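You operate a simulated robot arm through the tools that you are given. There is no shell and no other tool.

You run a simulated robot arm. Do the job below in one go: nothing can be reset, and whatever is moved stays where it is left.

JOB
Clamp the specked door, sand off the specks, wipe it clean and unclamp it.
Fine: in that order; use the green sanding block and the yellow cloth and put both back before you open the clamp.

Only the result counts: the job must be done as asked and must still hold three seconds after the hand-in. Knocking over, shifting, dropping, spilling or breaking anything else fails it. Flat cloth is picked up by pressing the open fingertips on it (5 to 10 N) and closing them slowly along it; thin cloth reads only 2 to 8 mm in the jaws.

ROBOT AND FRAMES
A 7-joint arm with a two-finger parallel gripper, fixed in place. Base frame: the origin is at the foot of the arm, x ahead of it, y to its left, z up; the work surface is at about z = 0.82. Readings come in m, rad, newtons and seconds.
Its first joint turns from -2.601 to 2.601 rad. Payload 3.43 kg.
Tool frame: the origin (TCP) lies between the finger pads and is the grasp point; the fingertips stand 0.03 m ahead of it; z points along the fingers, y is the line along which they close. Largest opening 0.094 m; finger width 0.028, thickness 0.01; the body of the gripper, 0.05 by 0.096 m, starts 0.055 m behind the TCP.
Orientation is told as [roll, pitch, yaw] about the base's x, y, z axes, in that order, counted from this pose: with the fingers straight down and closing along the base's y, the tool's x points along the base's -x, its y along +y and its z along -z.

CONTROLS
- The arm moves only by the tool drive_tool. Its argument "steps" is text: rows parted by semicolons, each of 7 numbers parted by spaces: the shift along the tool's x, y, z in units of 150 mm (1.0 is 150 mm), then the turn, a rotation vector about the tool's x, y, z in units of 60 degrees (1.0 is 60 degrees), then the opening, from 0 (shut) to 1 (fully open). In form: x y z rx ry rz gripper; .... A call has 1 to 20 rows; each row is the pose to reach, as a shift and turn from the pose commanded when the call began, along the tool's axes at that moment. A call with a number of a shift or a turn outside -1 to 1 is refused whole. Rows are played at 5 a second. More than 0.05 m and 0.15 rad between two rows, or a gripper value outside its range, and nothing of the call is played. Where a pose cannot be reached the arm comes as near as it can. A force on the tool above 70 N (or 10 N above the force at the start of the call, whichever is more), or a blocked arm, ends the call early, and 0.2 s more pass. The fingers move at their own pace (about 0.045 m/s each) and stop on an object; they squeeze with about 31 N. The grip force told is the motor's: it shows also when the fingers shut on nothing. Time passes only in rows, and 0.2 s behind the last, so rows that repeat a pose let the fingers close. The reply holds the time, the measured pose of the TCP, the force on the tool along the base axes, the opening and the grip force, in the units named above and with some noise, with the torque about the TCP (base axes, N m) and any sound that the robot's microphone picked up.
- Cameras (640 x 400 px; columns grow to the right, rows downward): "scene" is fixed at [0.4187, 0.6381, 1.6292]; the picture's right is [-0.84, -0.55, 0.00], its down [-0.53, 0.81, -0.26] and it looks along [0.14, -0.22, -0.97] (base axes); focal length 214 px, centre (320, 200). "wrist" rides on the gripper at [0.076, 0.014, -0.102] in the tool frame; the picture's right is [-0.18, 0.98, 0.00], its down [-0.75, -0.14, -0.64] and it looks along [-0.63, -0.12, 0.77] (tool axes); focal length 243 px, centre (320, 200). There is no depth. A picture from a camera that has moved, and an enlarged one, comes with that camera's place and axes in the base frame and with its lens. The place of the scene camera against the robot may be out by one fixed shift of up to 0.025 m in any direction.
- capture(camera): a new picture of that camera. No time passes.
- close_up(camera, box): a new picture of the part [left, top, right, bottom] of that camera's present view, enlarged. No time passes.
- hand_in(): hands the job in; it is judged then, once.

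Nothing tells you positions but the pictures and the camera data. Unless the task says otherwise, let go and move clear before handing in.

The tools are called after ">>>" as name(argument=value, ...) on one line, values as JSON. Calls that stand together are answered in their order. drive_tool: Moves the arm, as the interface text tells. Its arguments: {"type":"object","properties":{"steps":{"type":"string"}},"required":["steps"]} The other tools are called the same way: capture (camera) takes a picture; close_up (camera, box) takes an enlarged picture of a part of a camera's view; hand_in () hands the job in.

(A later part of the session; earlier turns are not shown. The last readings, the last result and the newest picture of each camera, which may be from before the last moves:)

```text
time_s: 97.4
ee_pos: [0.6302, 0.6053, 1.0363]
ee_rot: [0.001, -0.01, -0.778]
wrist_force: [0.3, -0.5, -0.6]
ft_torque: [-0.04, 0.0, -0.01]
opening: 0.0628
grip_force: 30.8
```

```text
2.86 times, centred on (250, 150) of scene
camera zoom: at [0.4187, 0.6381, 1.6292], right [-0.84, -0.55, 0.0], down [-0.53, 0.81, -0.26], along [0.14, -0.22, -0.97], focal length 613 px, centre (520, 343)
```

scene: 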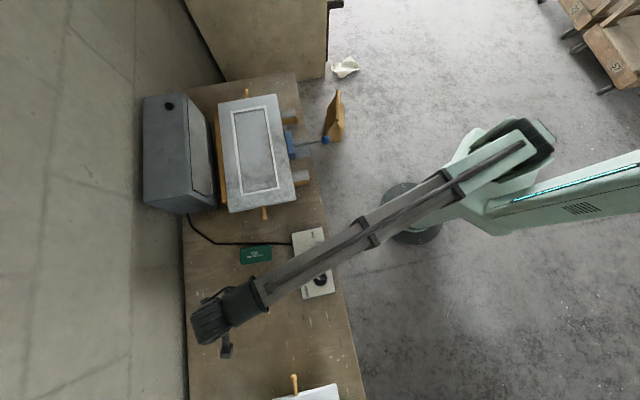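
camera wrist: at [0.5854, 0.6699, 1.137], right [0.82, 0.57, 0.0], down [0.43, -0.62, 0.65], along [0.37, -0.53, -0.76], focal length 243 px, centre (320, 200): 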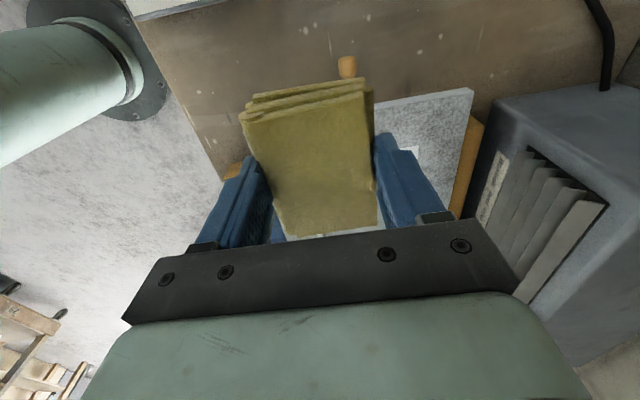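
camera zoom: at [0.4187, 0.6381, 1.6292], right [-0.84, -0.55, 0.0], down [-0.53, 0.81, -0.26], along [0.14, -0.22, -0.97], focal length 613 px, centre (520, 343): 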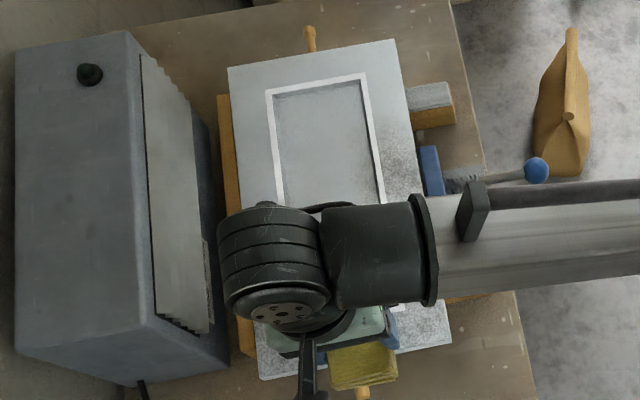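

Continue to the sanded spot.

>>> drive_tool(steps="-0.14 -0.03 0 0 0 0 0; -0.28 -0.06 0 0 0 0 0; -0.42 -0.09 0 0 0 0 0; -0.56 -0.12 0 0 0 0 0; -0.7 -0.15 0 0 0 0 0; -0.84 -0.178 0 0 0 0 0; -0.84 -0.178 0 0 0 0 0")

>>> drive_tool(steps="-0.14 -0.03 0 0 0 0 0; -0.28 -0.06 0 0 0 0 0; -0.42 -0.09 0.05 0 0 0 0; -0.56 -0.12 0.15 0 0 0 0; -0.7 -0.15 0.3 0 0 0 0; -0.84 -0.178 0.45 0 0 0 0; -0.84 -0.178 0.6 0 0 0 0; -0.84 -0.178 0.64 0 0 0 0; -0.84 -0.178 0.64 0 0 0 0")

>>> capture(camera="wrist")

```text
time_s: 99.0
ee_pos: [0.7008, 0.4991, 1.0368]
ee_rot: [0.002, -0.012, -0.779]
wrist_force: [-0.5, -0.2, -0.8]
ft_torque: [0.0, -0.02, 0.03]
opening: 0.0627
grip_force: 30.9
```

```text
time_s: 101.0
ee_pos: [0.7736, 0.3926, 0.9439]
ee_rot: [0.002, -0.011, -0.781]
wrist_force: [0.2, 0.3, 0.0]
ft_torque: [-0.03, 0.03, 0.01]
opening: 0.0629
grip_force: 30.6
```

```text
taken
camera wrist: at [0.7286, 0.4564, 1.0456], right [0.82, 0.57, 0.0], down [0.43, -0.62, 0.65], along [0.37, -0.53, -0.76], focal length 243 px, centre (320, 200)
```

wrist: 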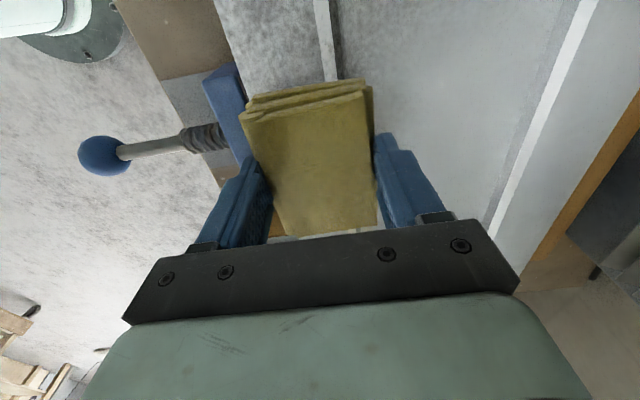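

>>> drive_tool(steps="0 0 0.03 0 0 0 0; 0 0 0.06 0 0 0 0; 0 0 0.085 0 0 0 0; 0 0 0.085 0 0 0 0")

>>> drive_tool(steps="0 0 0.005 0 0 0 0; 0 0 0.01 0 0 0 0; 0 0 0.01 0 0 0 0")

```text
time_s: 102.0
ee_pos: [0.7728, 0.3908, 0.9314]
ee_rot: [0.002, -0.012, -0.779]
wrist_force: [-0.4, -0.3, -0.7]
ft_torque: [0.0, 0.01, 0.02]
opening: 0.0628
grip_force: 31.3
```

```text
time_s: 102.8
ee_pos: [0.7717, 0.3915, 0.9295]
ee_rot: [0.004, -0.013, -0.779]
wrist_force: [1.0, 2.5, 9.6]
ft_torque: [-0.15, 0.14, 0.01]
opening: 0.0628
grip_force: 30.7
```

Contact at about 10 N. Wiping strokes over the sanded area.

>>> drive_tool(steps="0.12 0 0.003 0 0 0 0; 0.24 0 0.003 0 0 0 0; 0.34 0 0.003 0 0 0 0; 0.24 0.04 0.003 0 0 0 0; 0.12 0.08 0.003 0 0 0 0; 0 0.08 0.003 0 0 0 0; -0.12 0.08 0.003 0 0 0 0; -0.24 0.08 0.003 0 0 0 0; -0.34 0.08 0.003 0 0 0 0; -0.34 0 0.003 0 0 0 0; -0.24 0 0.003 0 0 0 0; -0.12 0 0.003 0 0 0 0; 0 0 0.003 0 0 0 0; 0.12 0 0.003 0 0 0 0; 0.24 0 0.003 0 0 0 0; 0.34 -0.04 0.003 0 0 0 0; 0.34 -0.08 0.003 0 0 0 0; 0.24 -0.08 0.003 0 0 0 0; 0.12 -0.08 0.003 0 0 0 0; 0 -0.08 0.003 0 0 0 0")

>>> drive_tool(steps="-0.12 0 0 0 0 0 0; -0.24 0 0 0 0 0 0; -0.34 0 0 0 0 0 0; -0.34 0.04 0 0 0 0 0; -0.34 0.08 0 0 0 0 0; -0.24 0.08 0 0 0 0 0; -0.12 0.08 0 0 0 0 0; 0 0.08 0 0 0 0 0; 0.12 0.08 0 0 0 0 0; 0.24 0.08 0 0 0 0 0; 0.34 0.08 0 0 0 0 0; 0.24 0.08 0 0 0 0 0; 0.12 0.08 0 0 0 0 0; 0 0.08 0 0 0 0 0")

```text
time_s: 107.0
ee_pos: [0.7652, 0.3814, 0.9284]
ee_rot: [0.003, -0.012, -0.778]
wrist_force: [-7.3, 6.3, 18.7]
ft_torque: [0.43, 0.45, -0.07]
opening: 0.0629
grip_force: 31.2
```

```text
time_s: 110.0
ee_pos: [0.7744, 0.3908, 0.9299]
ee_rot: [0.001, -0.013, -0.779]
wrist_force: [0.1, -0.6, 0.4]
ft_torque: [0.01, -0.01, -0.04]
opening: 0.063
grip_force: 30.9
```

Contact faded at the end. Let me lift and check the surface.

>>> drive_tool(steps="0 0 -0.1 0 0 0 0; 0 0 -0.3 0 0 0 0; 0 0 -0.5 0 0 0 0; 0.05 -0.15 -0.7 0 0 0 0; 0.1 -0.3 -0.8 0 0 0 0; 0.15 -0.45 -0.8 0 0 0 0; 0.2 -0.6 -0.8 0 0 0 0; 0.235 -0.75 -0.8 0 0 0 0; 0.235 -0.9 -0.8 0 0 0 0; 0.235 -1 -0.8 0 0 0 0; 0.235 -1 -0.8 0 0 0 0")

>>> capture(camera="wrist")

>>> close_up(camera="wrist", box=[360, 0, 600, 150])

>>> close_up(camera="scene", box=[200, 80, 300, 220])

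```text
time_s: 112.4
ee_pos: [0.6412, 0.3075, 1.0483]
ee_rot: [0.004, -0.013, -0.778]
wrist_force: [-0.4, -0.4, -0.4]
ft_torque: [-0.03, 0.01, 0.05]
opening: 0.0632
grip_force: 31.4
```

```text
taken
camera wrist: at [0.5963, 0.3717, 1.1497], right [0.82, 0.57, 0.0], down [0.43, -0.62, 0.65], along [0.37, -0.53, -0.76], focal length 243 px, centre (320, 200)
```

wrist: 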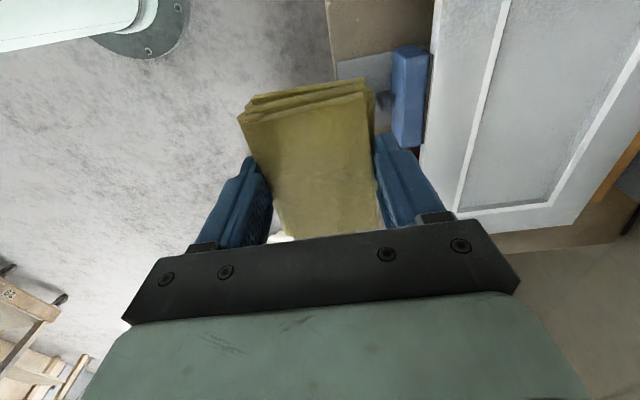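

```text
2.67 times, centred on (480, 75) of wrist
camera zoom: at [0.5963, 0.3717, 1.1497], right [0.82, 0.57, 0.0], down [0.43, -0.62, 0.65], along [0.37, -0.53, -0.76], focal length 647 px, centre (-107, 533)
```

zoom: 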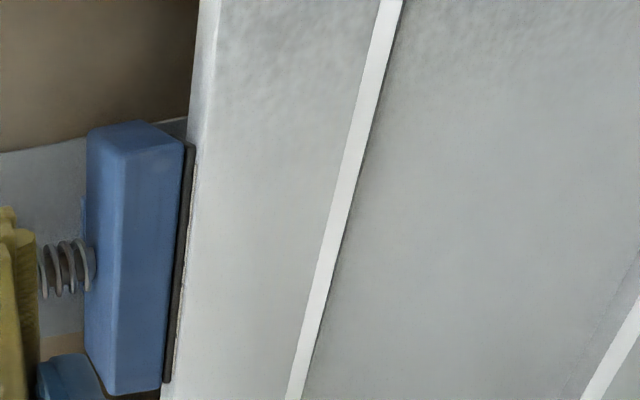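

```text
2.86 times, centred on (250, 150) of scene
camera zoom: at [0.4187, 0.6381, 1.6292], right [-0.84, -0.55, 0.0], down [-0.53, 0.81, -0.26], along [0.14, -0.22, -0.97], focal length 613 px, centre (520, 343)
```

zoom: 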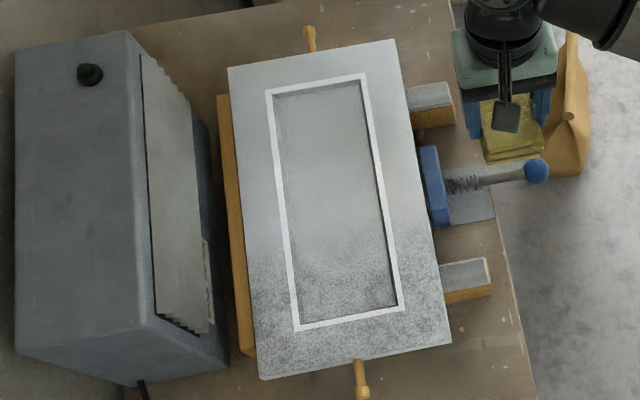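

The wiped area is clean now; the mottling is dust that remains on the lower part of the door (both stiles, rail and panel). I'll wipe all of that too, starting with the clamp-side stile.

>>> drive_tool(steps="0.04 0.16 0 0 0 0 0; 0.08 0.32 0 0 0 0 0; 0.12 0.48 0 0 0 0 0; 0.16 0.64 0 0 0 0 0; 0.2 0.8 0 0 0 0 0; 0.233 0.983 0 0 0 0 0; 0.233 0.983 0.2 0 0 0 0; 0.233 0.983 0.4 0 0 0 0; 0.233 0.983 0.6 0 0 0 0; 0.233 0.983 0.74 0 0 0 0; 0.233 0.983 0.74 0 0 0 0")

>>> capture(camera="wrist")

>>> close_up(camera="scene", box=[200, 80, 300, 220])

```text
time_s: 114.8
ee_pos: [0.7207, 0.4372, 0.9382]
ee_rot: [0.003, -0.014, -0.778]
wrist_force: [-0.8, 0.4, 0.1]
ft_torque: [0.01, 0.01, -0.02]
opening: 0.063
grip_force: 30.8
```

```text
taken
camera wrist: at [0.676, 0.5013, 1.039], right [0.82, 0.57, 0.0], down [0.43, -0.62, 0.65], along [0.37, -0.53, -0.76], focal length 243 px, centre (320, 200)
```

wrist: 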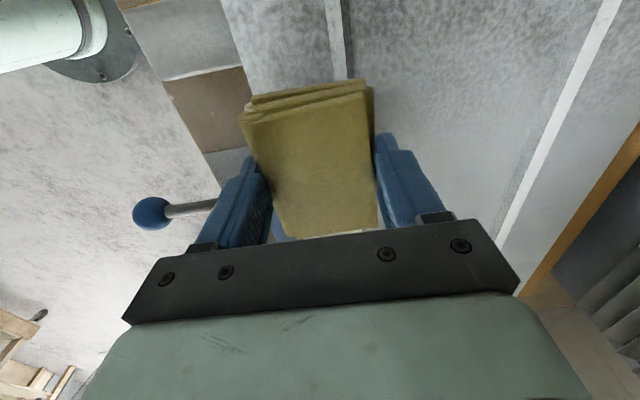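

```text
2.86 times, centred on (250, 150) of scene
camera zoom: at [0.4187, 0.6381, 1.6292], right [-0.84, -0.55, 0.0], down [-0.53, 0.81, -0.26], along [0.14, -0.22, -0.97], focal length 613 px, centre (520, 343)
```

zoom: 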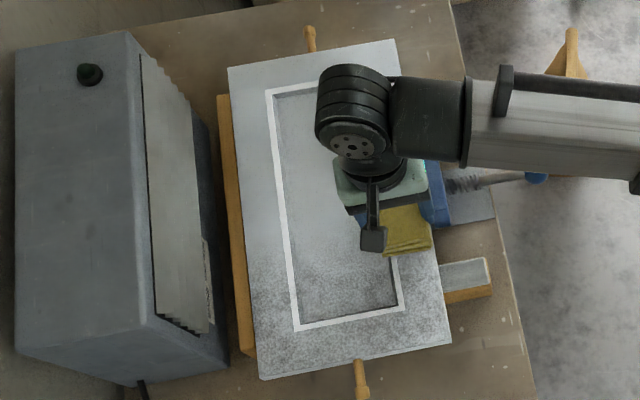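

>>> drive_tool(steps="0 0 0.02 0 0 0 0; 0 0 0.04 0 0 0 0; 0 0 0.058 0 0 0 0; 0 0 0.058 0 0 0 0")

```text
time_s: 115.8
ee_pos: [0.7215, 0.4378, 0.9281]
ee_rot: [0.001, -0.012, -0.779]
wrist_force: [0.3, -0.2, -1.2]
ft_torque: [-0.01, 0.01, -0.01]
opening: 0.0628
grip_force: 31.1
```

>>> drive_tool(steps="0 0 0.005 0 0 0 0; 0 0 0.009 0 0 0 0; 0 0 0.009 0 0 0 0")

```text
time_s: 116.6
ee_pos: [0.7202, 0.4376, 0.9275]
ee_rot: [0.004, -0.014, -0.778]
wrist_force: [-0.2, 1.4, 17.1]
ft_torque: [-0.18, 0.15, -0.04]
opening: 0.0628
grip_force: 31.6
```

17 N contact. Wiping down the stile to the door's lower end and back.

>>> drive_tool(steps="0.1 -0.02 -0.001 0 0 0 0; 0.2 -0.02 -0.0025 0 0 0 0; 0.3 -0.02 -0.004 0 0 0 0; 0.4 -0.02 -0.005 0 0 0 0; 0.5 -0.02 -0.006 0 0 0 0; 0.6 -0.02 -0.0075 0 0 0 0; 0.7 -0.02 -0.009 0 0 0 0; 0.8 -0.02 -0.01 0 0 0 0; 0.88 -0.02 -0.011 0 0 0 0; 0.88 0.06 -0.011 0 0 0 0; 0.8 0.1 -0.01 0 0 0 0; 0.7 0.1 -0.009 0 0 0 0; 0.6 0.1 -0.0075 0 0 0 0; 0.5 0.1 -0.006 0 0 0 0; 0.4 0.1 -0.005 0 0 0 0; 0.3 0.1 -0.004 0 0 0 0; 0.2 0.1 -0.0025 0 0 0 0; 0.1 0.1 -0.001 0 0 0 0; 0 0.1 0 0 0 0 0; 0 0.1 0 0 0 0 0")

>>> capture(camera="scene")

```text
time_s: 120.8
ee_pos: [0.7312, 0.4476, 0.9256]
ee_rot: [0.001, -0.01, -0.781]
wrist_force: [0.3, -0.4, -0.5]
ft_torque: [-0.01, 0.01, 0.03]
opening: 0.0631
grip_force: 31.3
```

```text
taken
```

scene: 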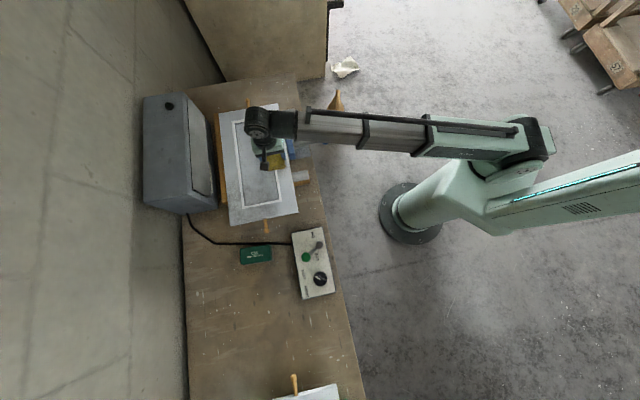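

The door seems to have slid along. Let me check closely.

>>> close_up(camera="scene", box=[200, 80, 300, 220])

>>> capture(camera="wrist")

```text
2.86 times, centred on (250, 150) of scene
camera zoom: at [0.4187, 0.6381, 1.6292], right [-0.84, -0.55, 0.0], down [-0.53, 0.81, -0.26], along [0.14, -0.22, -0.97], focal length 613 px, centre (520, 343)
```

zoom: 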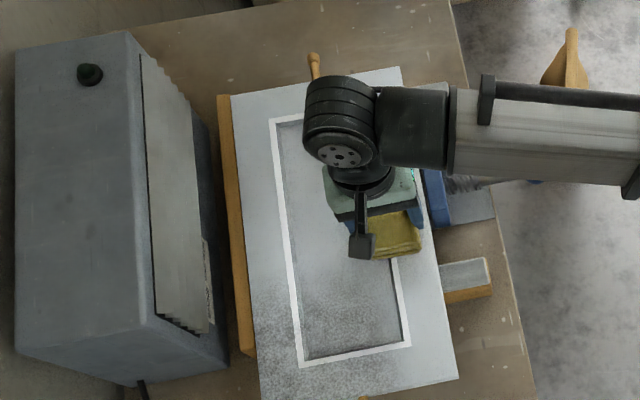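

```text
taken
camera wrist: at [0.6869, 0.5117, 1.0276], right [0.82, 0.57, 0.0], down [0.43, -0.62, 0.65], along [0.37, -0.53, -0.76], focal length 243 px, centre (320, 200)
```

wrist: 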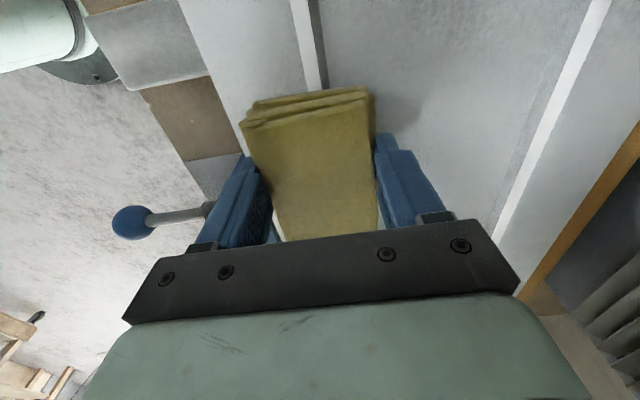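

The door slid about 3 cm along its length during that stroke: I pressed too hard for the clamp's grip. I'll lift and check the clamp and door closely.

>>> drive_tool(steps="0 0 -0.1 0 0 0 0; 0 0 -0.3 0 0 0 0; 0 0 -0.5 0 0 0 0; -0.05 -0.15 -0.7 0 0 0 0; -0.1 -0.3 -0.8 0 0 0 0; -0.15 -0.45 -0.8 0 0 0 0; -0.18 -0.6 -0.8 0 0 0 0; -0.2 -0.75 -0.8 0 0 0 0; -0.2 -0.9 -0.8 0 0 0 0; -0.2 -1 -0.8 0 0 0 0; -0.2 -1 -0.8 0 0 0 0")

>>> capture(camera="wrist")

>>> close_up(camera="wrist", box=[360, 0, 600, 150])

>>> close_up(camera="scene", box=[190, 80, 330, 240])

```text
time_s: 123.2
ee_pos: [0.6466, 0.3215, 1.0487]
ee_rot: [0.001, -0.011, -0.778]
wrist_force: [-0.3, -0.2, 0.6]
ft_torque: [-0.01, 0.01, 0.05]
opening: 0.0627
grip_force: 31.6
```

```text
taken
camera wrist: at [0.6019, 0.3854, 1.1483], right [0.82, 0.57, 0.0], down [0.43, -0.62, 0.65], along [0.37, -0.53, -0.76], focal length 243 px, centre (320, 200)
```

wrist: 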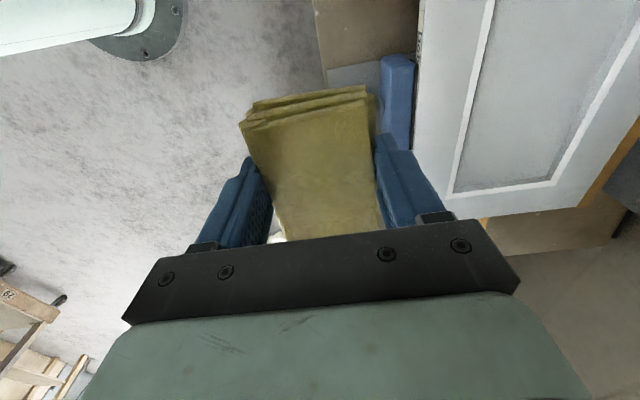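

```text
2.67 times, centred on (480, 75) of wrist
camera zoom: at [0.6019, 0.3854, 1.1483], right [0.82, 0.57, 0.0], down [0.43, -0.62, 0.65], along [0.37, -0.53, -0.76], focal length 647 px, centre (-107, 533)
```

zoom: 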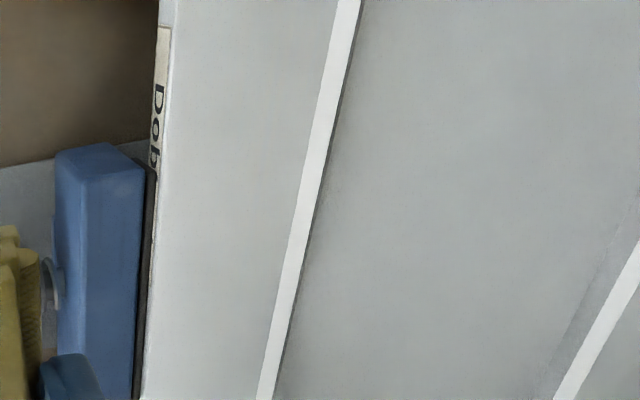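

```text
2.50 times, centred on (260, 160) of scene
camera zoom: at [0.4187, 0.6381, 1.6292], right [-0.84, -0.55, 0.0], down [-0.53, 0.81, -0.26], along [0.14, -0.22, -0.97], focal length 536 px, centre (470, 300)
```

zoom: 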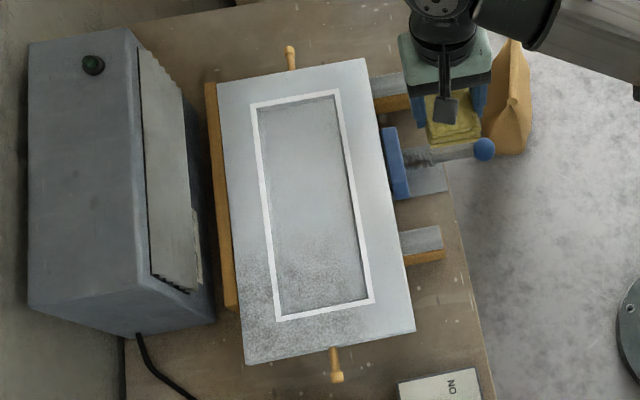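

The jaw is still flush on the door, so the clamp is closed; the door just slid lengthwise ~3-4 cm under an over-hard stroke. From now on I'll wipe with a light touch. Next: the panel's dusty lower part.

>>> drive_tool(steps="0.05 0.15 0 0 0 0 0; 0.1 0.3 0 0 0 0 0; 0.15 0.45 0 0 0 0 0; 0.2 0.6 0 0 0 0 0; 0.25 0.75 0 0 0 0 0; 0.26 0.75 0 0 0 0 0")

>>> drive_tool(steps="0.05 0.15 0 0 0 0 0; 0.1 0.3 0 0 0 0 0; 0.15 0.45 0 0 0 0 0; 0.2 0.6 0 0 0 0 0; 0.26 0.72 0 0 0 0 0; 0.26 0.72 0.2 0 0 0 0; 0.26 0.72 0.4 0 0 0 0; 0.26 0.72 0.6 0 0 0 0; 0.26 0.72 0.7 0 0 0 0; 0.26 0.72 0.7 0 0 0 0")

>>> capture(camera="wrist")

>>> close_up(camera="scene", box=[190, 80, 330, 240])

```text
time_s: 124.6
ee_pos: [0.6972, 0.4298, 1.0463]
ee_rot: [0.001, -0.015, -0.777]
wrist_force: [0.6, 0.3, -0.7]
ft_torque: [0.03, 0.01, -0.02]
opening: 0.0631
grip_force: 30.9
```

```text
time_s: 126.8
ee_pos: [0.7468, 0.5318, 0.9401]
ee_rot: [0.003, -0.012, -0.777]
wrist_force: [0.6, 1.5, -0.7]
ft_torque: [-0.01, 0.01, 0.0]
opening: 0.0629
grip_force: 30.9
```

```text
taken
camera wrist: at [0.7026, 0.596, 1.0416], right [0.82, 0.57, 0.0], down [0.43, -0.62, 0.65], along [0.37, -0.53, -0.76], focal length 243 px, centre (320, 200)
```

wrist: 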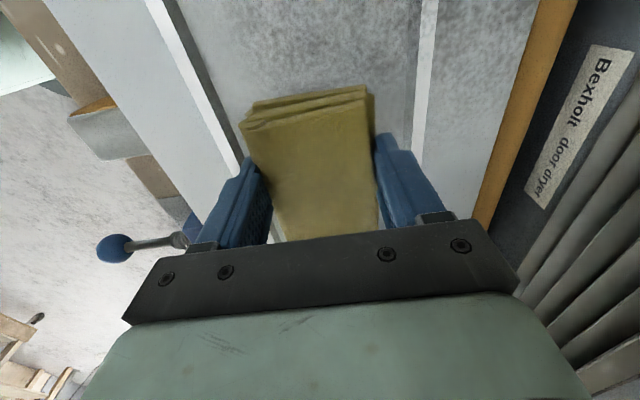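

```text
2.50 times, centred on (260, 160) of scene
camera zoom: at [0.4187, 0.6381, 1.6292], right [-0.84, -0.55, 0.0], down [-0.53, 0.81, -0.26], along [0.14, -0.22, -0.97], focal length 536 px, centre (470, 300)
```

zoom: 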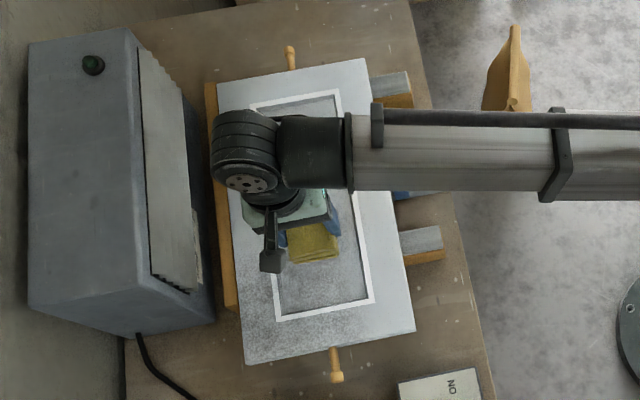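

I'm over the panel between the beads. Lowering carefully.

>>> drive_tool(steps="0 0 0.03 0 0 0 0; 0 0 0.06 0 0 0 0; 0 0 0.09 0 0 0 0; 0 0 0.09 0 0 0 0")

>>> drive_tool(steps="0 0 0.005 0 0 0 0; 0 0 0.01 0 0 0 0; 0 0 0.01 0 0 0 0")

```text
time_s: 127.8
ee_pos: [0.7468, 0.5325, 0.9294]
ee_rot: [0.001, -0.013, -0.779]
wrist_force: [-0.1, 0.3, -0.7]
ft_torque: [0.0, -0.01, -0.01]
opening: 0.0628
grip_force: 31.4
```

```text
time_s: 128.6
ee_pos: [0.7472, 0.5327, 0.9266]
ee_rot: [0.003, -0.012, -0.779]
wrist_force: [-0.9, 0.3, -0.3]
ft_torque: [-0.01, 0.0, -0.02]
opening: 0.063
grip_force: 31.3
```

>>> drive_tool(steps="0 0 0.005 0 0 0 0; 0 0 0.01 0 0 0 0; 0 0 0.01 0 0 0 0")

>>> drive_tool(steps="0 0 0.004 0 0 0 0; 0 0 0.008 0 0 0 0; 0 0 0.008 0 0 0 0")

```text
time_s: 129.4
ee_pos: [0.7481, 0.5324, 0.9255]
ee_rot: [0.003, -0.012, -0.776]
wrist_force: [0.3, 0.0, -1.1]
ft_torque: [0.0, -0.03, -0.01]
opening: 0.0627
grip_force: 30.6
```

```text
time_s: 130.2
ee_pos: [0.7473, 0.5321, 0.924]
ee_rot: [0.003, -0.012, -0.779]
wrist_force: [-1.0, -0.1, -0.6]
ft_torque: [0.01, 0.01, 0.02]
opening: 0.0628
grip_force: 31.3
```

>>> drive_tool(steps="0 0 0.004 0 0 0 0; 0 0 0.008 0 0 0 0; 0 0 0.008 0 0 0 0")

>>> drive_tool(steps="0 0 0.004 0 0 0 0; 0 0 0.008 0 0 0 0; 0 0 0.008 0 0 0 0")

```text
time_s: 131.0
ee_pos: [0.7472, 0.5339, 0.9222]
ee_rot: [0.003, -0.012, -0.777]
wrist_force: [0.5, 0.9, -0.8]
ft_torque: [0.0, -0.02, 0.02]
opening: 0.0632
grip_force: 30.9
```

```text
time_s: 131.8
ee_pos: [0.7477, 0.5309, 0.9215]
ee_rot: [0.003, -0.012, -0.778]
wrist_force: [1.2, 0.0, -0.9]
ft_torque: [0.02, 0.03, -0.02]
opening: 0.0629
grip_force: 30.9
```

>>> drive_tool(steps="0 0 0.004 0 0 0 0; 0 0 0.008 0 0 0 0; 0 0 0.008 0 0 0 0")

>>> drive_tool(steps="0 0 0.003 0 0 0 0; 0 0 0.006 0 0 0 0; 0 0 0.006 0 0 0 0")

>>> capture(camera="wrist")

```text
time_s: 132.6
ee_pos: [0.7472, 0.5327, 0.9211]
ee_rot: [0.001, -0.013, -0.778]
wrist_force: [0.0, 1.0, -1.1]
ft_torque: [-0.02, -0.01, -0.01]
opening: 0.0628
grip_force: 30.6
```

```text
time_s: 133.4
ee_pos: [0.7481, 0.5322, 0.9194]
ee_rot: [0.002, -0.013, -0.777]
wrist_force: [0.1, -0.1, 0.7]
ft_torque: [0.04, 0.07, -0.02]
opening: 0.0628
grip_force: 31.1
```

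```text
taken
camera wrist: at [0.7029, 0.5959, 1.0206], right [0.82, 0.57, 0.0], down [0.43, -0.62, 0.65], along [0.37, -0.53, -0.76], focal length 243 px, centre (320, 200)
```

wrist: 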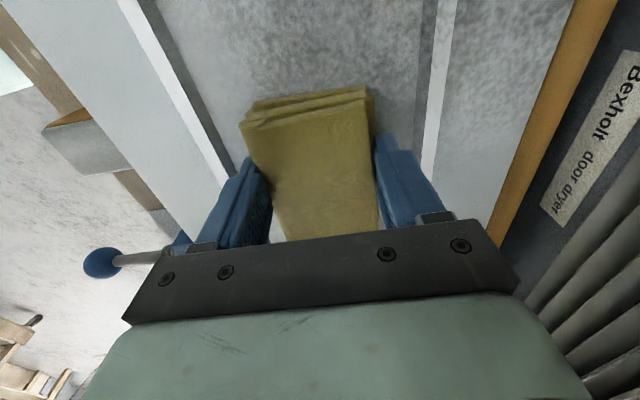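

Just touching (force turning positive). A hair more, then gentle strokes.

>>> drive_tool(steps="0 0 0.003 0 0 0 0; 0 0 0.003 0 0 0 0")

```text
time_s: 134.0
ee_pos: [0.7482, 0.5332, 0.9188]
ee_rot: [0.002, -0.012, -0.78]
wrist_force: [2.4, 0.7, 5.6]
ft_torque: [0.01, 0.16, 0.0]
opening: 0.0626
grip_force: 30.2
```

>>> drive_tool(steps="0.07 0 -0.001 0 0 0 0; 0.14 0 -0.002 0 0 0 0; 0.2 0 -0.0025 0 0 0 0; 0.2 0 -0.0025 0 0 0 0")

>>> capture(camera="wrist")

```text
time_s: 135.0
ee_pos: [0.726, 0.5542, 0.9194]
ee_rot: [0.001, -0.012, -0.778]
wrist_force: [4.1, -3.1, 9.7]
ft_torque: [-0.19, 0.01, 0.07]
opening: 0.063
grip_force: 30.2
```

```text
taken
camera wrist: at [0.6803, 0.617, 1.0203], right [0.82, 0.57, 0.0], down [0.43, -0.62, 0.65], along [0.37, -0.53, -0.76], focal length 243 px, centre (320, 200)
```

wrist: 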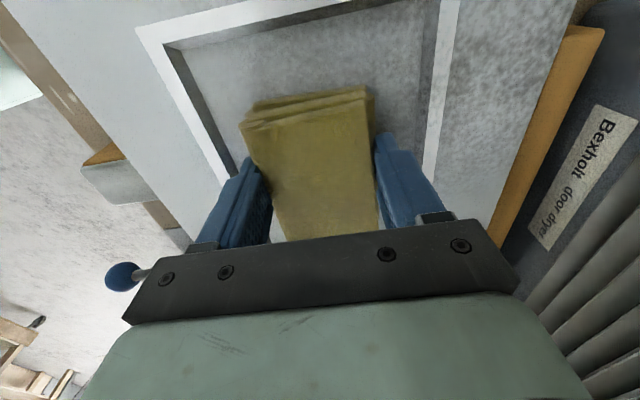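

Light contact works (10 N). Continue wiping the panel in lanes, staying inside the beads.

>>> drive_tool(steps="0.06 0 -0.001 0 0 0 0; 0.06 0.08 -0.001 0 0 0 0; 0.06 0.15 -0.001 0 0 0 0; -0.05 0.15 0.001 0 0 0 0; -0.15 0.15 0.002 0 0 0 0; -0.25 0.15 0.003 0 0 0 0; -0.35 0.15 0.0045 0 0 0 0; -0.45 0.15 0.0055 0 0 0 0; -0.55 0.15 0.007 0 0 0 0; -0.65 0.15 0.008 0 0 0 0; -0.75 0.15 0.0095 0 0 0 0; -0.75 0.07 0.0095 0 0 0 0; -0.75 0 0.0095 0 0 0 0; -0.75 0 0.0095 0 0 0 0")

>>> close_up(camera="scene", box=[190, 80, 330, 240])

```text
time_s: 138.0
ee_pos: [0.807, 0.4753, 0.9197]
ee_rot: [0.003, -0.013, -0.779]
wrist_force: [2.6, 2.3, 10.3]
ft_torque: [-0.01, -0.04, 0.02]
opening: 0.0629
grip_force: 31.3
```

```text
2.50 times, centred on (260, 160) of scene
camera zoom: at [0.4187, 0.6381, 1.6292], right [-0.84, -0.55, 0.0], down [-0.53, 0.81, -0.26], along [0.14, -0.22, -0.97], focal length 536 px, centre (470, 300)
```

zoom: 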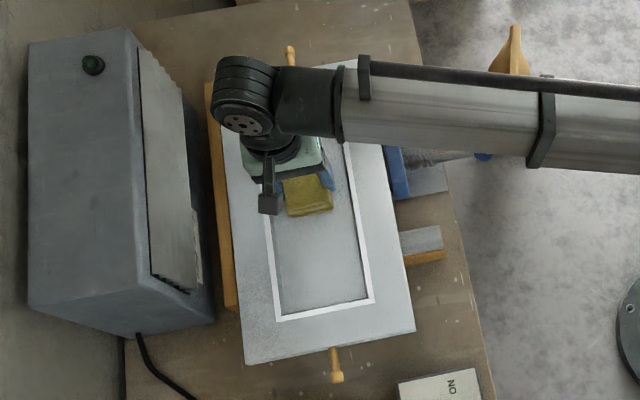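

Force is steady at 10 N and the door isn't moving; the dust is nearly gone. Wipe the remaining panel lanes.

>>> drive_tool(steps="0.1 0 -0.001 0 0 0 0; 0.2 0 -0.0025 0 0 0 0; 0.3 0 -0.004 0 0 0 0; 0.4 0 -0.005 0 0 0 0; 0.5 0 -0.006 0 0 0 0; 0.6 0 -0.0075 0 0 0 0; 0.7 0 -0.009 0 0 0 0; 0.8 0 -0.01 0 0 0 0; 0.8 -0.07 -0.01 0 0 0 0; 0.8 -0.15 -0.01 0 0 0 0; 0.7 -0.15 -0.009 0 0 0 0; 0.6 -0.15 -0.0075 0 0 0 0; 0.5 -0.15 -0.006 0 0 0 0; 0.4 -0.15 -0.005 0 0 0 0; 0.3 -0.15 -0.004 0 0 0 0; 0.2 -0.15 -0.0025 0 0 0 0; 0.1 -0.15 -0.001 0 0 0 0; 0 -0.15 0 0 0 0 0; 0 -0.15 0 0 0 0 0")

>>> close_up(camera="scene", box=[190, 80, 330, 240])

>>> capture(camera="wrist")

```text
time_s: 142.0
ee_pos: [0.7885, 0.4592, 0.9193]
ee_rot: [0.003, -0.014, -0.778]
wrist_force: [0.7, 14.1, 17.6]
ft_torque: [0.38, 0.28, -0.37]
opening: 0.0626
grip_force: 31.3
```

```text
2.50 times, centred on (260, 160) of scene
camera zoom: at [0.4187, 0.6381, 1.6292], right [-0.84, -0.55, 0.0], down [-0.53, 0.81, -0.26], along [0.14, -0.22, -0.97], focal length 536 px, centre (470, 300)
```

zoom: 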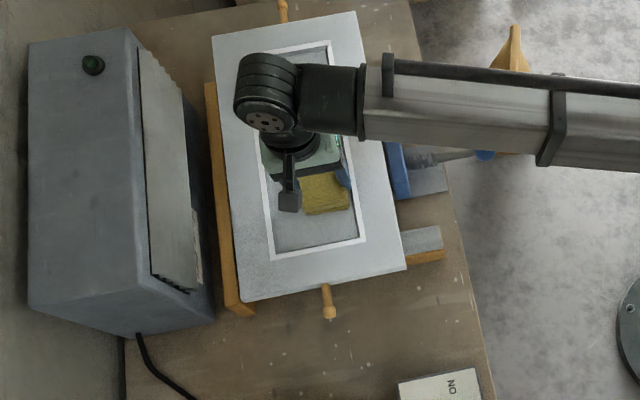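

```text
taken
camera wrist: at [0.744, 0.5222, 1.0198], right [0.82, 0.57, 0.0], down [0.43, -0.62, 0.65], along [0.37, -0.53, -0.76], focal length 243 px, centre (320, 200)
```

wrist: 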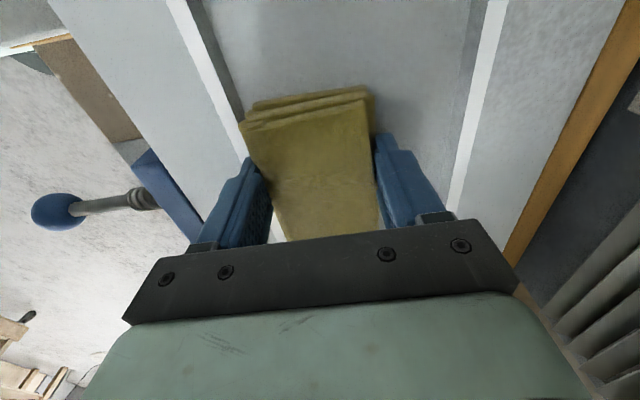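

The door got dragged lengthwise again when the cloth touched the recess wall. I'll lift and assess the door's position and cleanliness.

>>> drive_tool(steps="0 0.03 -0.05 0 0 0 0; 0 0.03 -0.2 0 0 0 0; 0 0.03 -0.4 0 0 0 0; 0 0.03 -0.6 0 0 0 0; 0.15 -0.07 -0.8 0 0 0 0; 0.3 -0.17 -0.8 0 0 0 0; 0.45 -0.27 -0.8 0 0 0 0; 0.6 -0.37 -0.8 0 0 0 0; 0.75 -0.47 -0.8 0 0 0 0; 0.9 -0.6 -0.8 0 0 0 0; 0.9 -0.6 -0.8 0 0 0 0")

>>> capture(camera="wrist")

>>> close_up(camera="scene", box=[190, 80, 330, 240])

```text
time_s: 144.4
ee_pos: [0.628, 0.4907, 1.0373]
ee_rot: [0.002, -0.012, -0.779]
wrist_force: [0.2, -0.1, -0.3]
ft_torque: [0.0, 0.03, -0.01]
opening: 0.0629
grip_force: 31.0
```

```text
taken
camera wrist: at [0.5837, 0.5538, 1.1388], right [0.82, 0.57, 0.0], down [0.43, -0.62, 0.65], along [0.37, -0.53, -0.76], focal length 243 px, centre (320, 200)
```

wrist: 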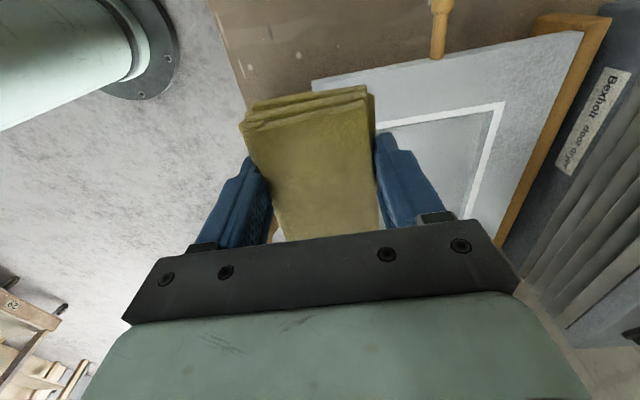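

```text
2.50 times, centred on (260, 160) of scene
camera zoom: at [0.4187, 0.6381, 1.6292], right [-0.84, -0.55, 0.0], down [-0.53, 0.81, -0.26], along [0.14, -0.22, -0.97], focal length 536 px, centre (470, 300)
```

zoom: 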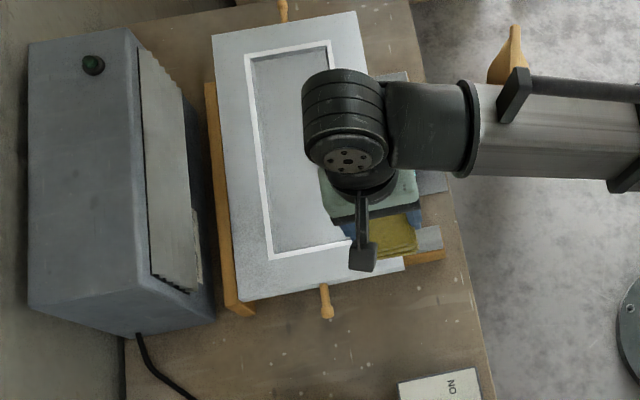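

The lower end and fence-side stile still show faint dust, and the door sits about 4 cm off lengthwise. I'll set the cloth in the panel recess and use its end against the recess edge to nudge the door back, wiping as I go.

>>> drive_tool(steps="-0.15 0.15 0 0 0 0 0; -0.3 0.3 0 0 0 0 0; -0.45 0.45 0 0 0 0 0; -0.6 0.6 0 0 0 0 0; -0.725 0.755 0 0 0 0 0; -0.725 0.755 0.2 0 0 0 0; -0.725 0.755 0.4 0 0 0 0; -0.725 0.755 0.6 0 0 0 0; -0.725 0.755 0.7 0 0 0 0; -0.725 0.755 0.7 0 0 0 0")

>>> capture(camera="wrist")

```text
time_s: 146.6
ee_pos: [0.7885, 0.4942, 0.9337]
ee_rot: [0.0, -0.012, -0.778]
wrist_force: [-0.6, 0.5, -0.5]
ft_torque: [0.02, 0.01, -0.01]
opening: 0.063
grip_force: 31.1
```

```text
taken
camera wrist: at [0.7422, 0.5579, 1.036], right [0.82, 0.57, 0.0], down [0.43, -0.62, 0.65], along [0.37, -0.53, -0.76], focal length 243 px, centre (320, 200)
```

wrist: 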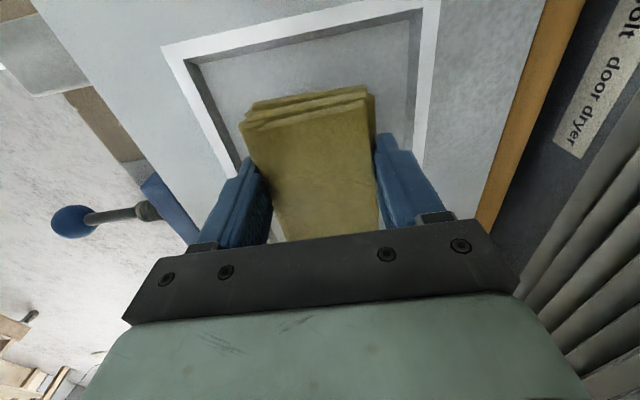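

Inside the recess. Lower to just above/at panel contact.

>>> drive_tool(steps="0 0 0.03 0 0 0 0; 0 0 0.06 0 0 0 0; 0 0 0.085 0 0 0 0; 0 0 0.085 0 0 0 0")

```text
time_s: 147.6
ee_pos: [0.7865, 0.4933, 0.9206]
ee_rot: [0.003, -0.014, -0.778]
wrist_force: [0.6, -0.8, -0.8]
ft_torque: [0.02, -0.01, 0.02]
opening: 0.0629
grip_force: 31.2
```

>>> drive_tool(steps="0.05 0 0 0 0 0 0; 0.1 0 -0.001 0 0 0 0; 0.15 0 -0.002 0 0 0 0; 0.2 0 -0.0025 0 0 0 0; 0.2 0 -0.0025 0 0 0 0")

>>> capture(camera="wrist")

>>> close_up(camera="scene", box=[190, 80, 330, 240])

```text
time_s: 148.8
ee_pos: [0.7693, 0.5118, 0.9205]
ee_rot: [0.002, -0.016, -0.781]
wrist_force: [13.8, -12.8, 1.7]
ft_torque: [-0.36, -0.42, -0.57]
opening: 0.0629
grip_force: 30.9
```

```text
taken
camera wrist: at [0.7232, 0.5763, 1.0211], right [0.82, 0.57, 0.01], down [0.43, -0.62, 0.65], along [0.37, -0.54, -0.76], focal length 243 px, centre (320, 200)
```

wrist: 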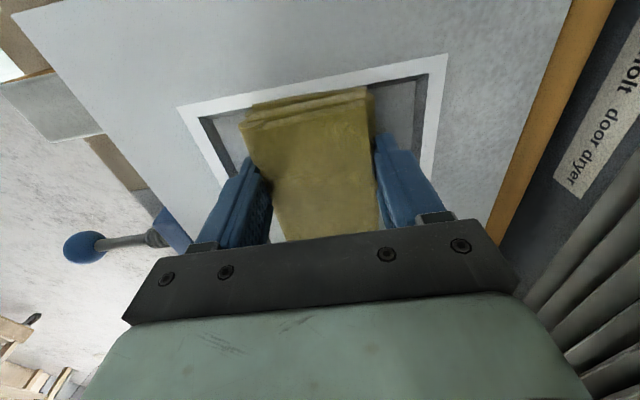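

```text
2.50 times, centred on (260, 160) of scene
camera zoom: at [0.4187, 0.6381, 1.6292], right [-0.84, -0.55, 0.0], down [-0.53, 0.81, -0.26], along [0.14, -0.22, -0.97], focal length 536 px, centre (470, 300)
```

zoom: 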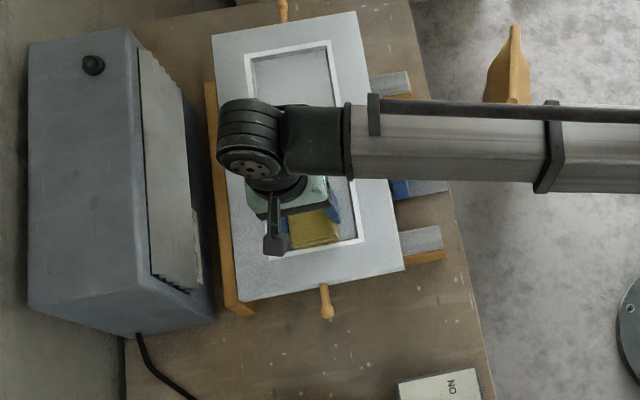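

The cloth's end is against the recess edge with 19 N and the door holds, so the clamp does grip. I'll push a bit more to slide it back.

>>> drive_tool(steps="0.02 0 0 0 0 0 0; 0.04 0 0 0 0 0 0; 0.06 0 0 0 0 0 0; 0.06 0 0 0 0 0 0")

>>> capture(camera="wrist")

>>> close_up(camera="scene", box=[190, 80, 330, 240])

```text
time_s: 149.8
ee_pos: [0.7587, 0.5208, 0.9212]
ee_rot: [0.002, -0.01, -0.776]
wrist_force: [4.8, -2.7, -2.3]
ft_torque: [-0.23, -0.19, -0.25]
opening: 0.0628
grip_force: 31.4
```

```text
taken
camera wrist: at [0.7142, 0.5845, 1.0216], right [0.82, 0.57, 0.0], down [0.43, -0.62, 0.65], along [0.37, -0.53, -0.76], focal length 243 px, centre (320, 200)
```

wrist: 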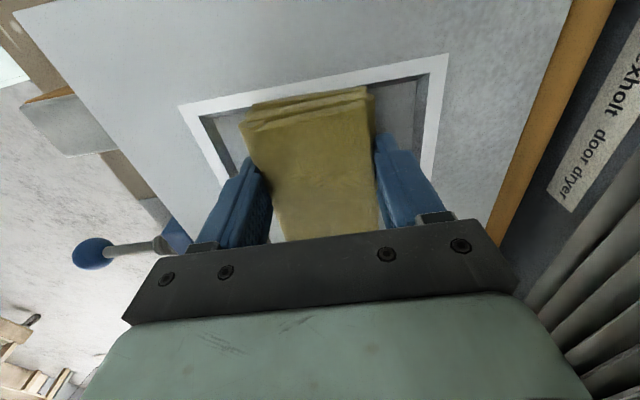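

```text
2.50 times, centred on (260, 160) of scene
camera zoom: at [0.4187, 0.6381, 1.6292], right [-0.84, -0.55, 0.0], down [-0.53, 0.81, -0.26], along [0.14, -0.22, -0.97], focal length 536 px, centre (470, 300)
```

zoom: 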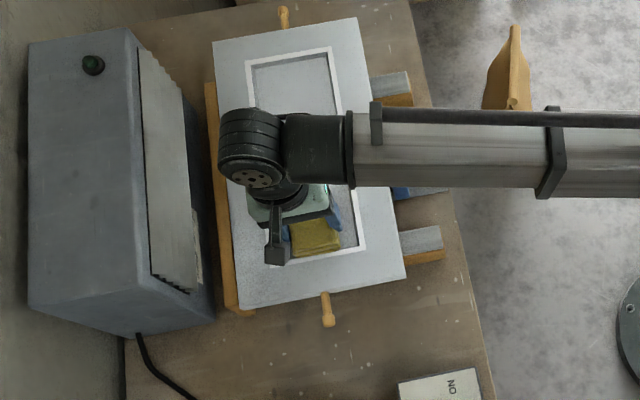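

It slides back smoothly. Another ~30 mm.

>>> drive_tool(steps="0.03 0 0 0 0 0 0; 0.06 0 -0.001 0 0 0 0; 0.09 0 -0.001 0 0 0 0; 0.12 0 -0.0015 0 0 0 0; 0.15 0 -0.002 0 0 0 0; 0.18 0 -0.002 0 0 0 0; 0.2 0 -0.0025 0 0 0 0; 0.2 0 -0.0025 0 0 0 0")

>>> capture(camera="wrist")

>>> close_up(camera="scene", box=[190, 80, 330, 240])

```text
time_s: 151.6
ee_pos: [0.7377, 0.541, 0.9214]
ee_rot: [0.002, -0.013, -0.777]
wrist_force: [7.9, -8.7, 1.8]
ft_torque: [-0.2, -0.28, -0.39]
opening: 0.063
grip_force: 31.1
```

```text
taken
camera wrist: at [0.6937, 0.6058, 1.0221], right [0.82, 0.57, 0.0], down [0.43, -0.62, 0.65], along [0.37, -0.53, -0.76], focal length 243 px, centre (320, 200)
```

wrist: 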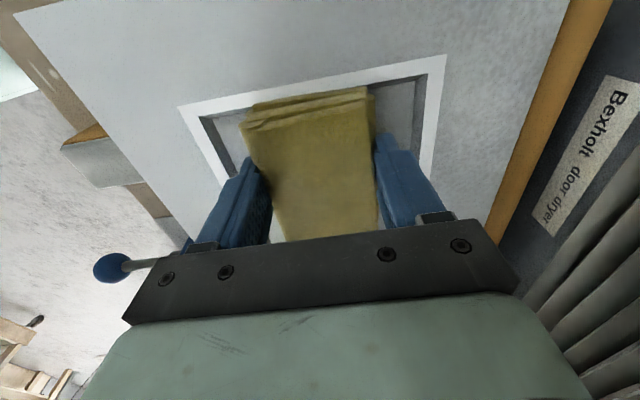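

```text
2.50 times, centred on (260, 160) of scene
camera zoom: at [0.4187, 0.6381, 1.6292], right [-0.84, -0.55, 0.0], down [-0.53, 0.81, -0.26], along [0.14, -0.22, -0.97], focal length 536 px, centre (470, 300)
```

zoom: 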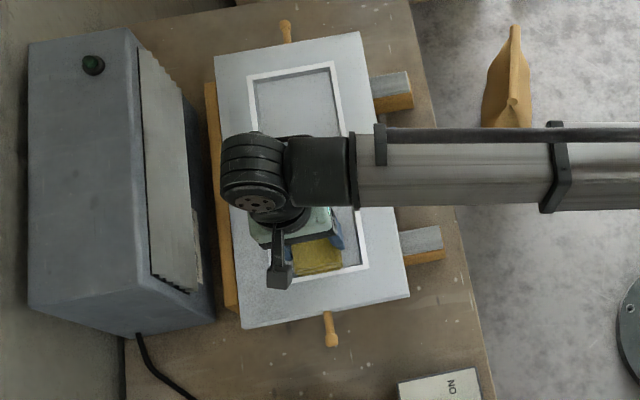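

The door is back within ~5 mm of where it was clamped. Now the faint dust on the lower rail and fence-side stile: lift out and approach there.

>>> drive_tool(steps="-0.03 0 -0.02 0 0 0 0; -0.03 0 -0.12 0 0 0 0; -0.03 0 -0.22 0 0 0 0; 0.08 0.1 -0.22 0 0 0 0; 0.19 0.22 -0.22 0 0 0 0; 0.3 0.34 -0.22 0 0 0 0; 0.4 0.45 -0.22 0 0 0 0; 0.43 0.54 -0.22 0 0 0 0; 0.43 0.54 -0.12 0 0 0 0; 0.43 0.54 -0.08 0 0 0 0; 0.43 0.54 -0.08 0 0 0 0")

>>> capture(camera="wrist")

>>> close_up(camera="scene", box=[190, 80, 330, 240])

```text
time_s: 154.0
ee_pos: [0.7504, 0.6452, 0.9323]
ee_rot: [0.003, -0.012, -0.779]
wrist_force: [-0.3, 0.3, -0.9]
ft_torque: [-0.01, -0.01, 0.02]
opening: 0.0629
grip_force: 31.0
```

```text
taken
camera wrist: at [0.7048, 0.7092, 1.0332], right [0.82, 0.57, 0.0], down [0.43, -0.62, 0.65], along [0.37, -0.53, -0.76], focal length 243 px, centre (320, 200)
```

wrist: 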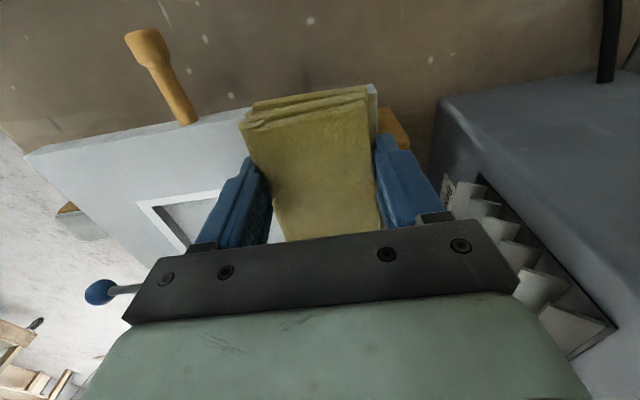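

```text
2.50 times, centred on (260, 160) of scene
camera zoom: at [0.4187, 0.6381, 1.6292], right [-0.84, -0.55, 0.0], down [-0.53, 0.81, -0.26], along [0.14, -0.22, -0.97], focal length 536 px, centre (470, 300)
```

zoom: 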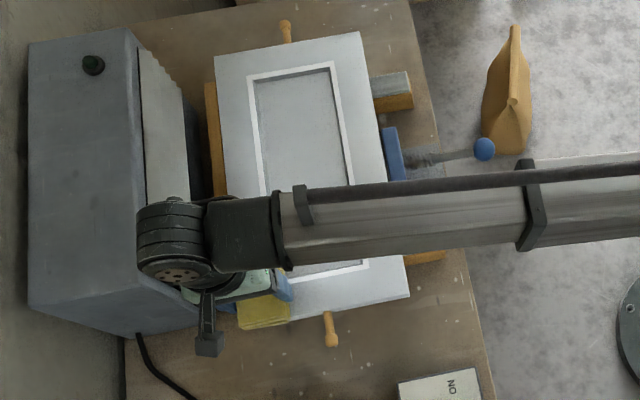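

Over the lower fence-side corner. Lowering gently to contact.

>>> drive_tool(steps="0 0 0.01 0 0 0 0; 0 0 0.02 0 0 0 0; 0 0 0.03 0 0 0 0; 0 0 0.03 0 0 0 0")

>>> drive_tool(steps="0 0 0.004 0 0 0 0; 0 0 0.007 0 0 0 0; 0 0 0.007 0 0 0 0")

```text
time_s: 155.0
ee_pos: [0.7491, 0.6442, 0.9269]
ee_rot: [0.002, -0.012, -0.78]
wrist_force: [-0.5, 0.4, -0.6]
ft_torque: [0.02, -0.02, 0.0]
opening: 0.0629
grip_force: 30.9
```

```text
time_s: 155.8
ee_pos: [0.7489, 0.6437, 0.9276]
ee_rot: [0.001, -0.013, -0.779]
wrist_force: [-0.1, -0.3, -0.9]
ft_torque: [0.0, -0.04, 0.03]
opening: 0.0628
grip_force: 30.8
```

>>> drive_tool(steps="0 0 0.004 0 0 0 0; 0 0 0.007 0 0 0 0; 0 0 0.007 0 0 0 0")

>>> drive_tool(steps="0 0 0.003 0 0 0 0; 0 0 0.005 0 0 0 0; 0 0 0.005 0 0 0 0")

```text
time_s: 156.6
ee_pos: [0.7492, 0.6448, 0.9259]
ee_rot: [0.003, -0.012, -0.778]
wrist_force: [0.8, 0.0, 5.8]
ft_torque: [0.03, 0.24, -0.04]
opening: 0.063
grip_force: 31.6
```

```text
time_s: 157.4
ee_pos: [0.7481, 0.6441, 0.9261]
ee_rot: [0.004, -0.013, -0.778]
wrist_force: [-0.8, 1.2, 20.6]
ft_torque: [0.0, 0.53, -0.01]
opening: 0.063
grip_force: 31.1
```

20 N is a bit much; I'll ease off and then wipe up the fence-side stile and back.

>>> drive_tool(steps="0 0 -0.005 0 0 0 0; -0.08 0 -0.004 0 0 0 0; -0.16 0 -0.003 0 0 0 0; -0.24 0 -0.002 0 0 0 0; -0.3 0 -0.001 0 0 0 0; -0.3 0 -0.001 0 0 0 0")

>>> close_up(camera="scene", box=[190, 80, 330, 240])

```text
time_s: 158.8
ee_pos: [0.7802, 0.6127, 0.9265]
ee_rot: [0.004, -0.011, -0.778]
wrist_force: [-9.5, 8.7, 26.9]
ft_torque: [0.1, 0.51, -0.12]
opening: 0.0633
grip_force: 30.8
```

```text
2.50 times, centred on (260, 160) of scene
camera zoom: at [0.4187, 0.6381, 1.6292], right [-0.84, -0.55, 0.0], down [-0.53, 0.81, -0.26], along [0.14, -0.22, -0.97], focal length 536 px, centre (470, 300)
```

zoom: 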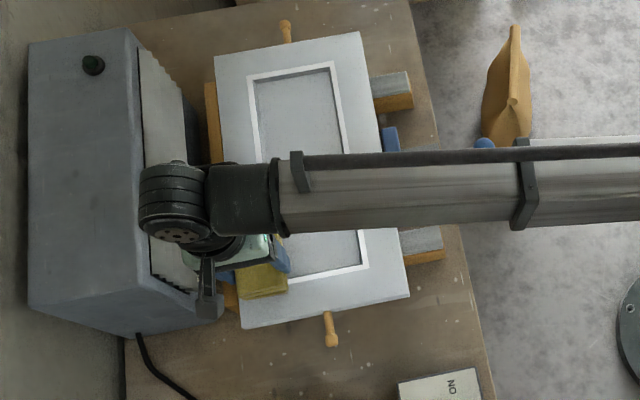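

Force rose to 27 N, so I'll ease off a little and continue.

>>> drive_tool(steps="0 0 -0.006 0 0 0 0; -0.08 0 -0.005 0 0 0 0; -0.16 0 -0.0045 0 0 0 0; -0.24 0 -0.004 0 0 0 0; -0.32 0 -0.003 0 0 0 0; -0.4 0 -0.002 0 0 0 0; -0.4 0 -0.002 0 0 0 0")

```text
time_s: 160.4
ee_pos: [0.8252, 0.5717, 0.9255]
ee_rot: [0.0, -0.013, -0.779]
wrist_force: [0.4, 0.6, -0.7]
ft_torque: [0.03, -0.01, -0.02]
opening: 0.0629
grip_force: 31.4
```

>>> drive_tool(steps="0 0 0.004 0 0 0 0; 0 0 0.006 0 0 0 0; 0 0 0.006 0 0 0 0")

>>> capture(camera="wrist")

```text
time_s: 161.2
ee_pos: [0.8243, 0.5713, 0.9248]
ee_rot: [0.004, -0.012, -0.779]
wrist_force: [2.4, 1.5, 7.5]
ft_torque: [-0.08, -0.13, 0.08]
opening: 0.063
grip_force: 30.9
```

```text
taken
camera wrist: at [0.7791, 0.6352, 1.0266], right [0.82, 0.57, 0.01], down [0.43, -0.63, 0.65], along [0.38, -0.53, -0.76], focal length 243 px, centre (320, 200)
```

wrist: 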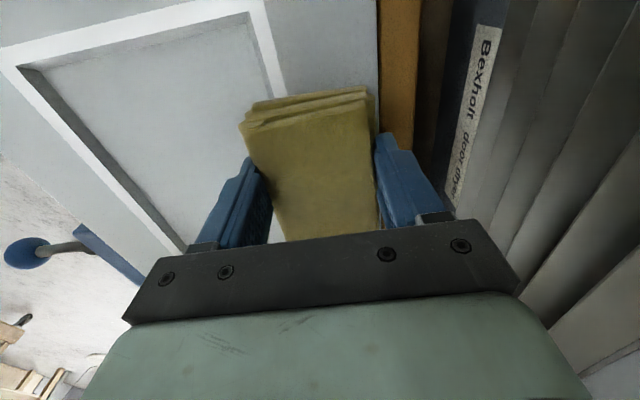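

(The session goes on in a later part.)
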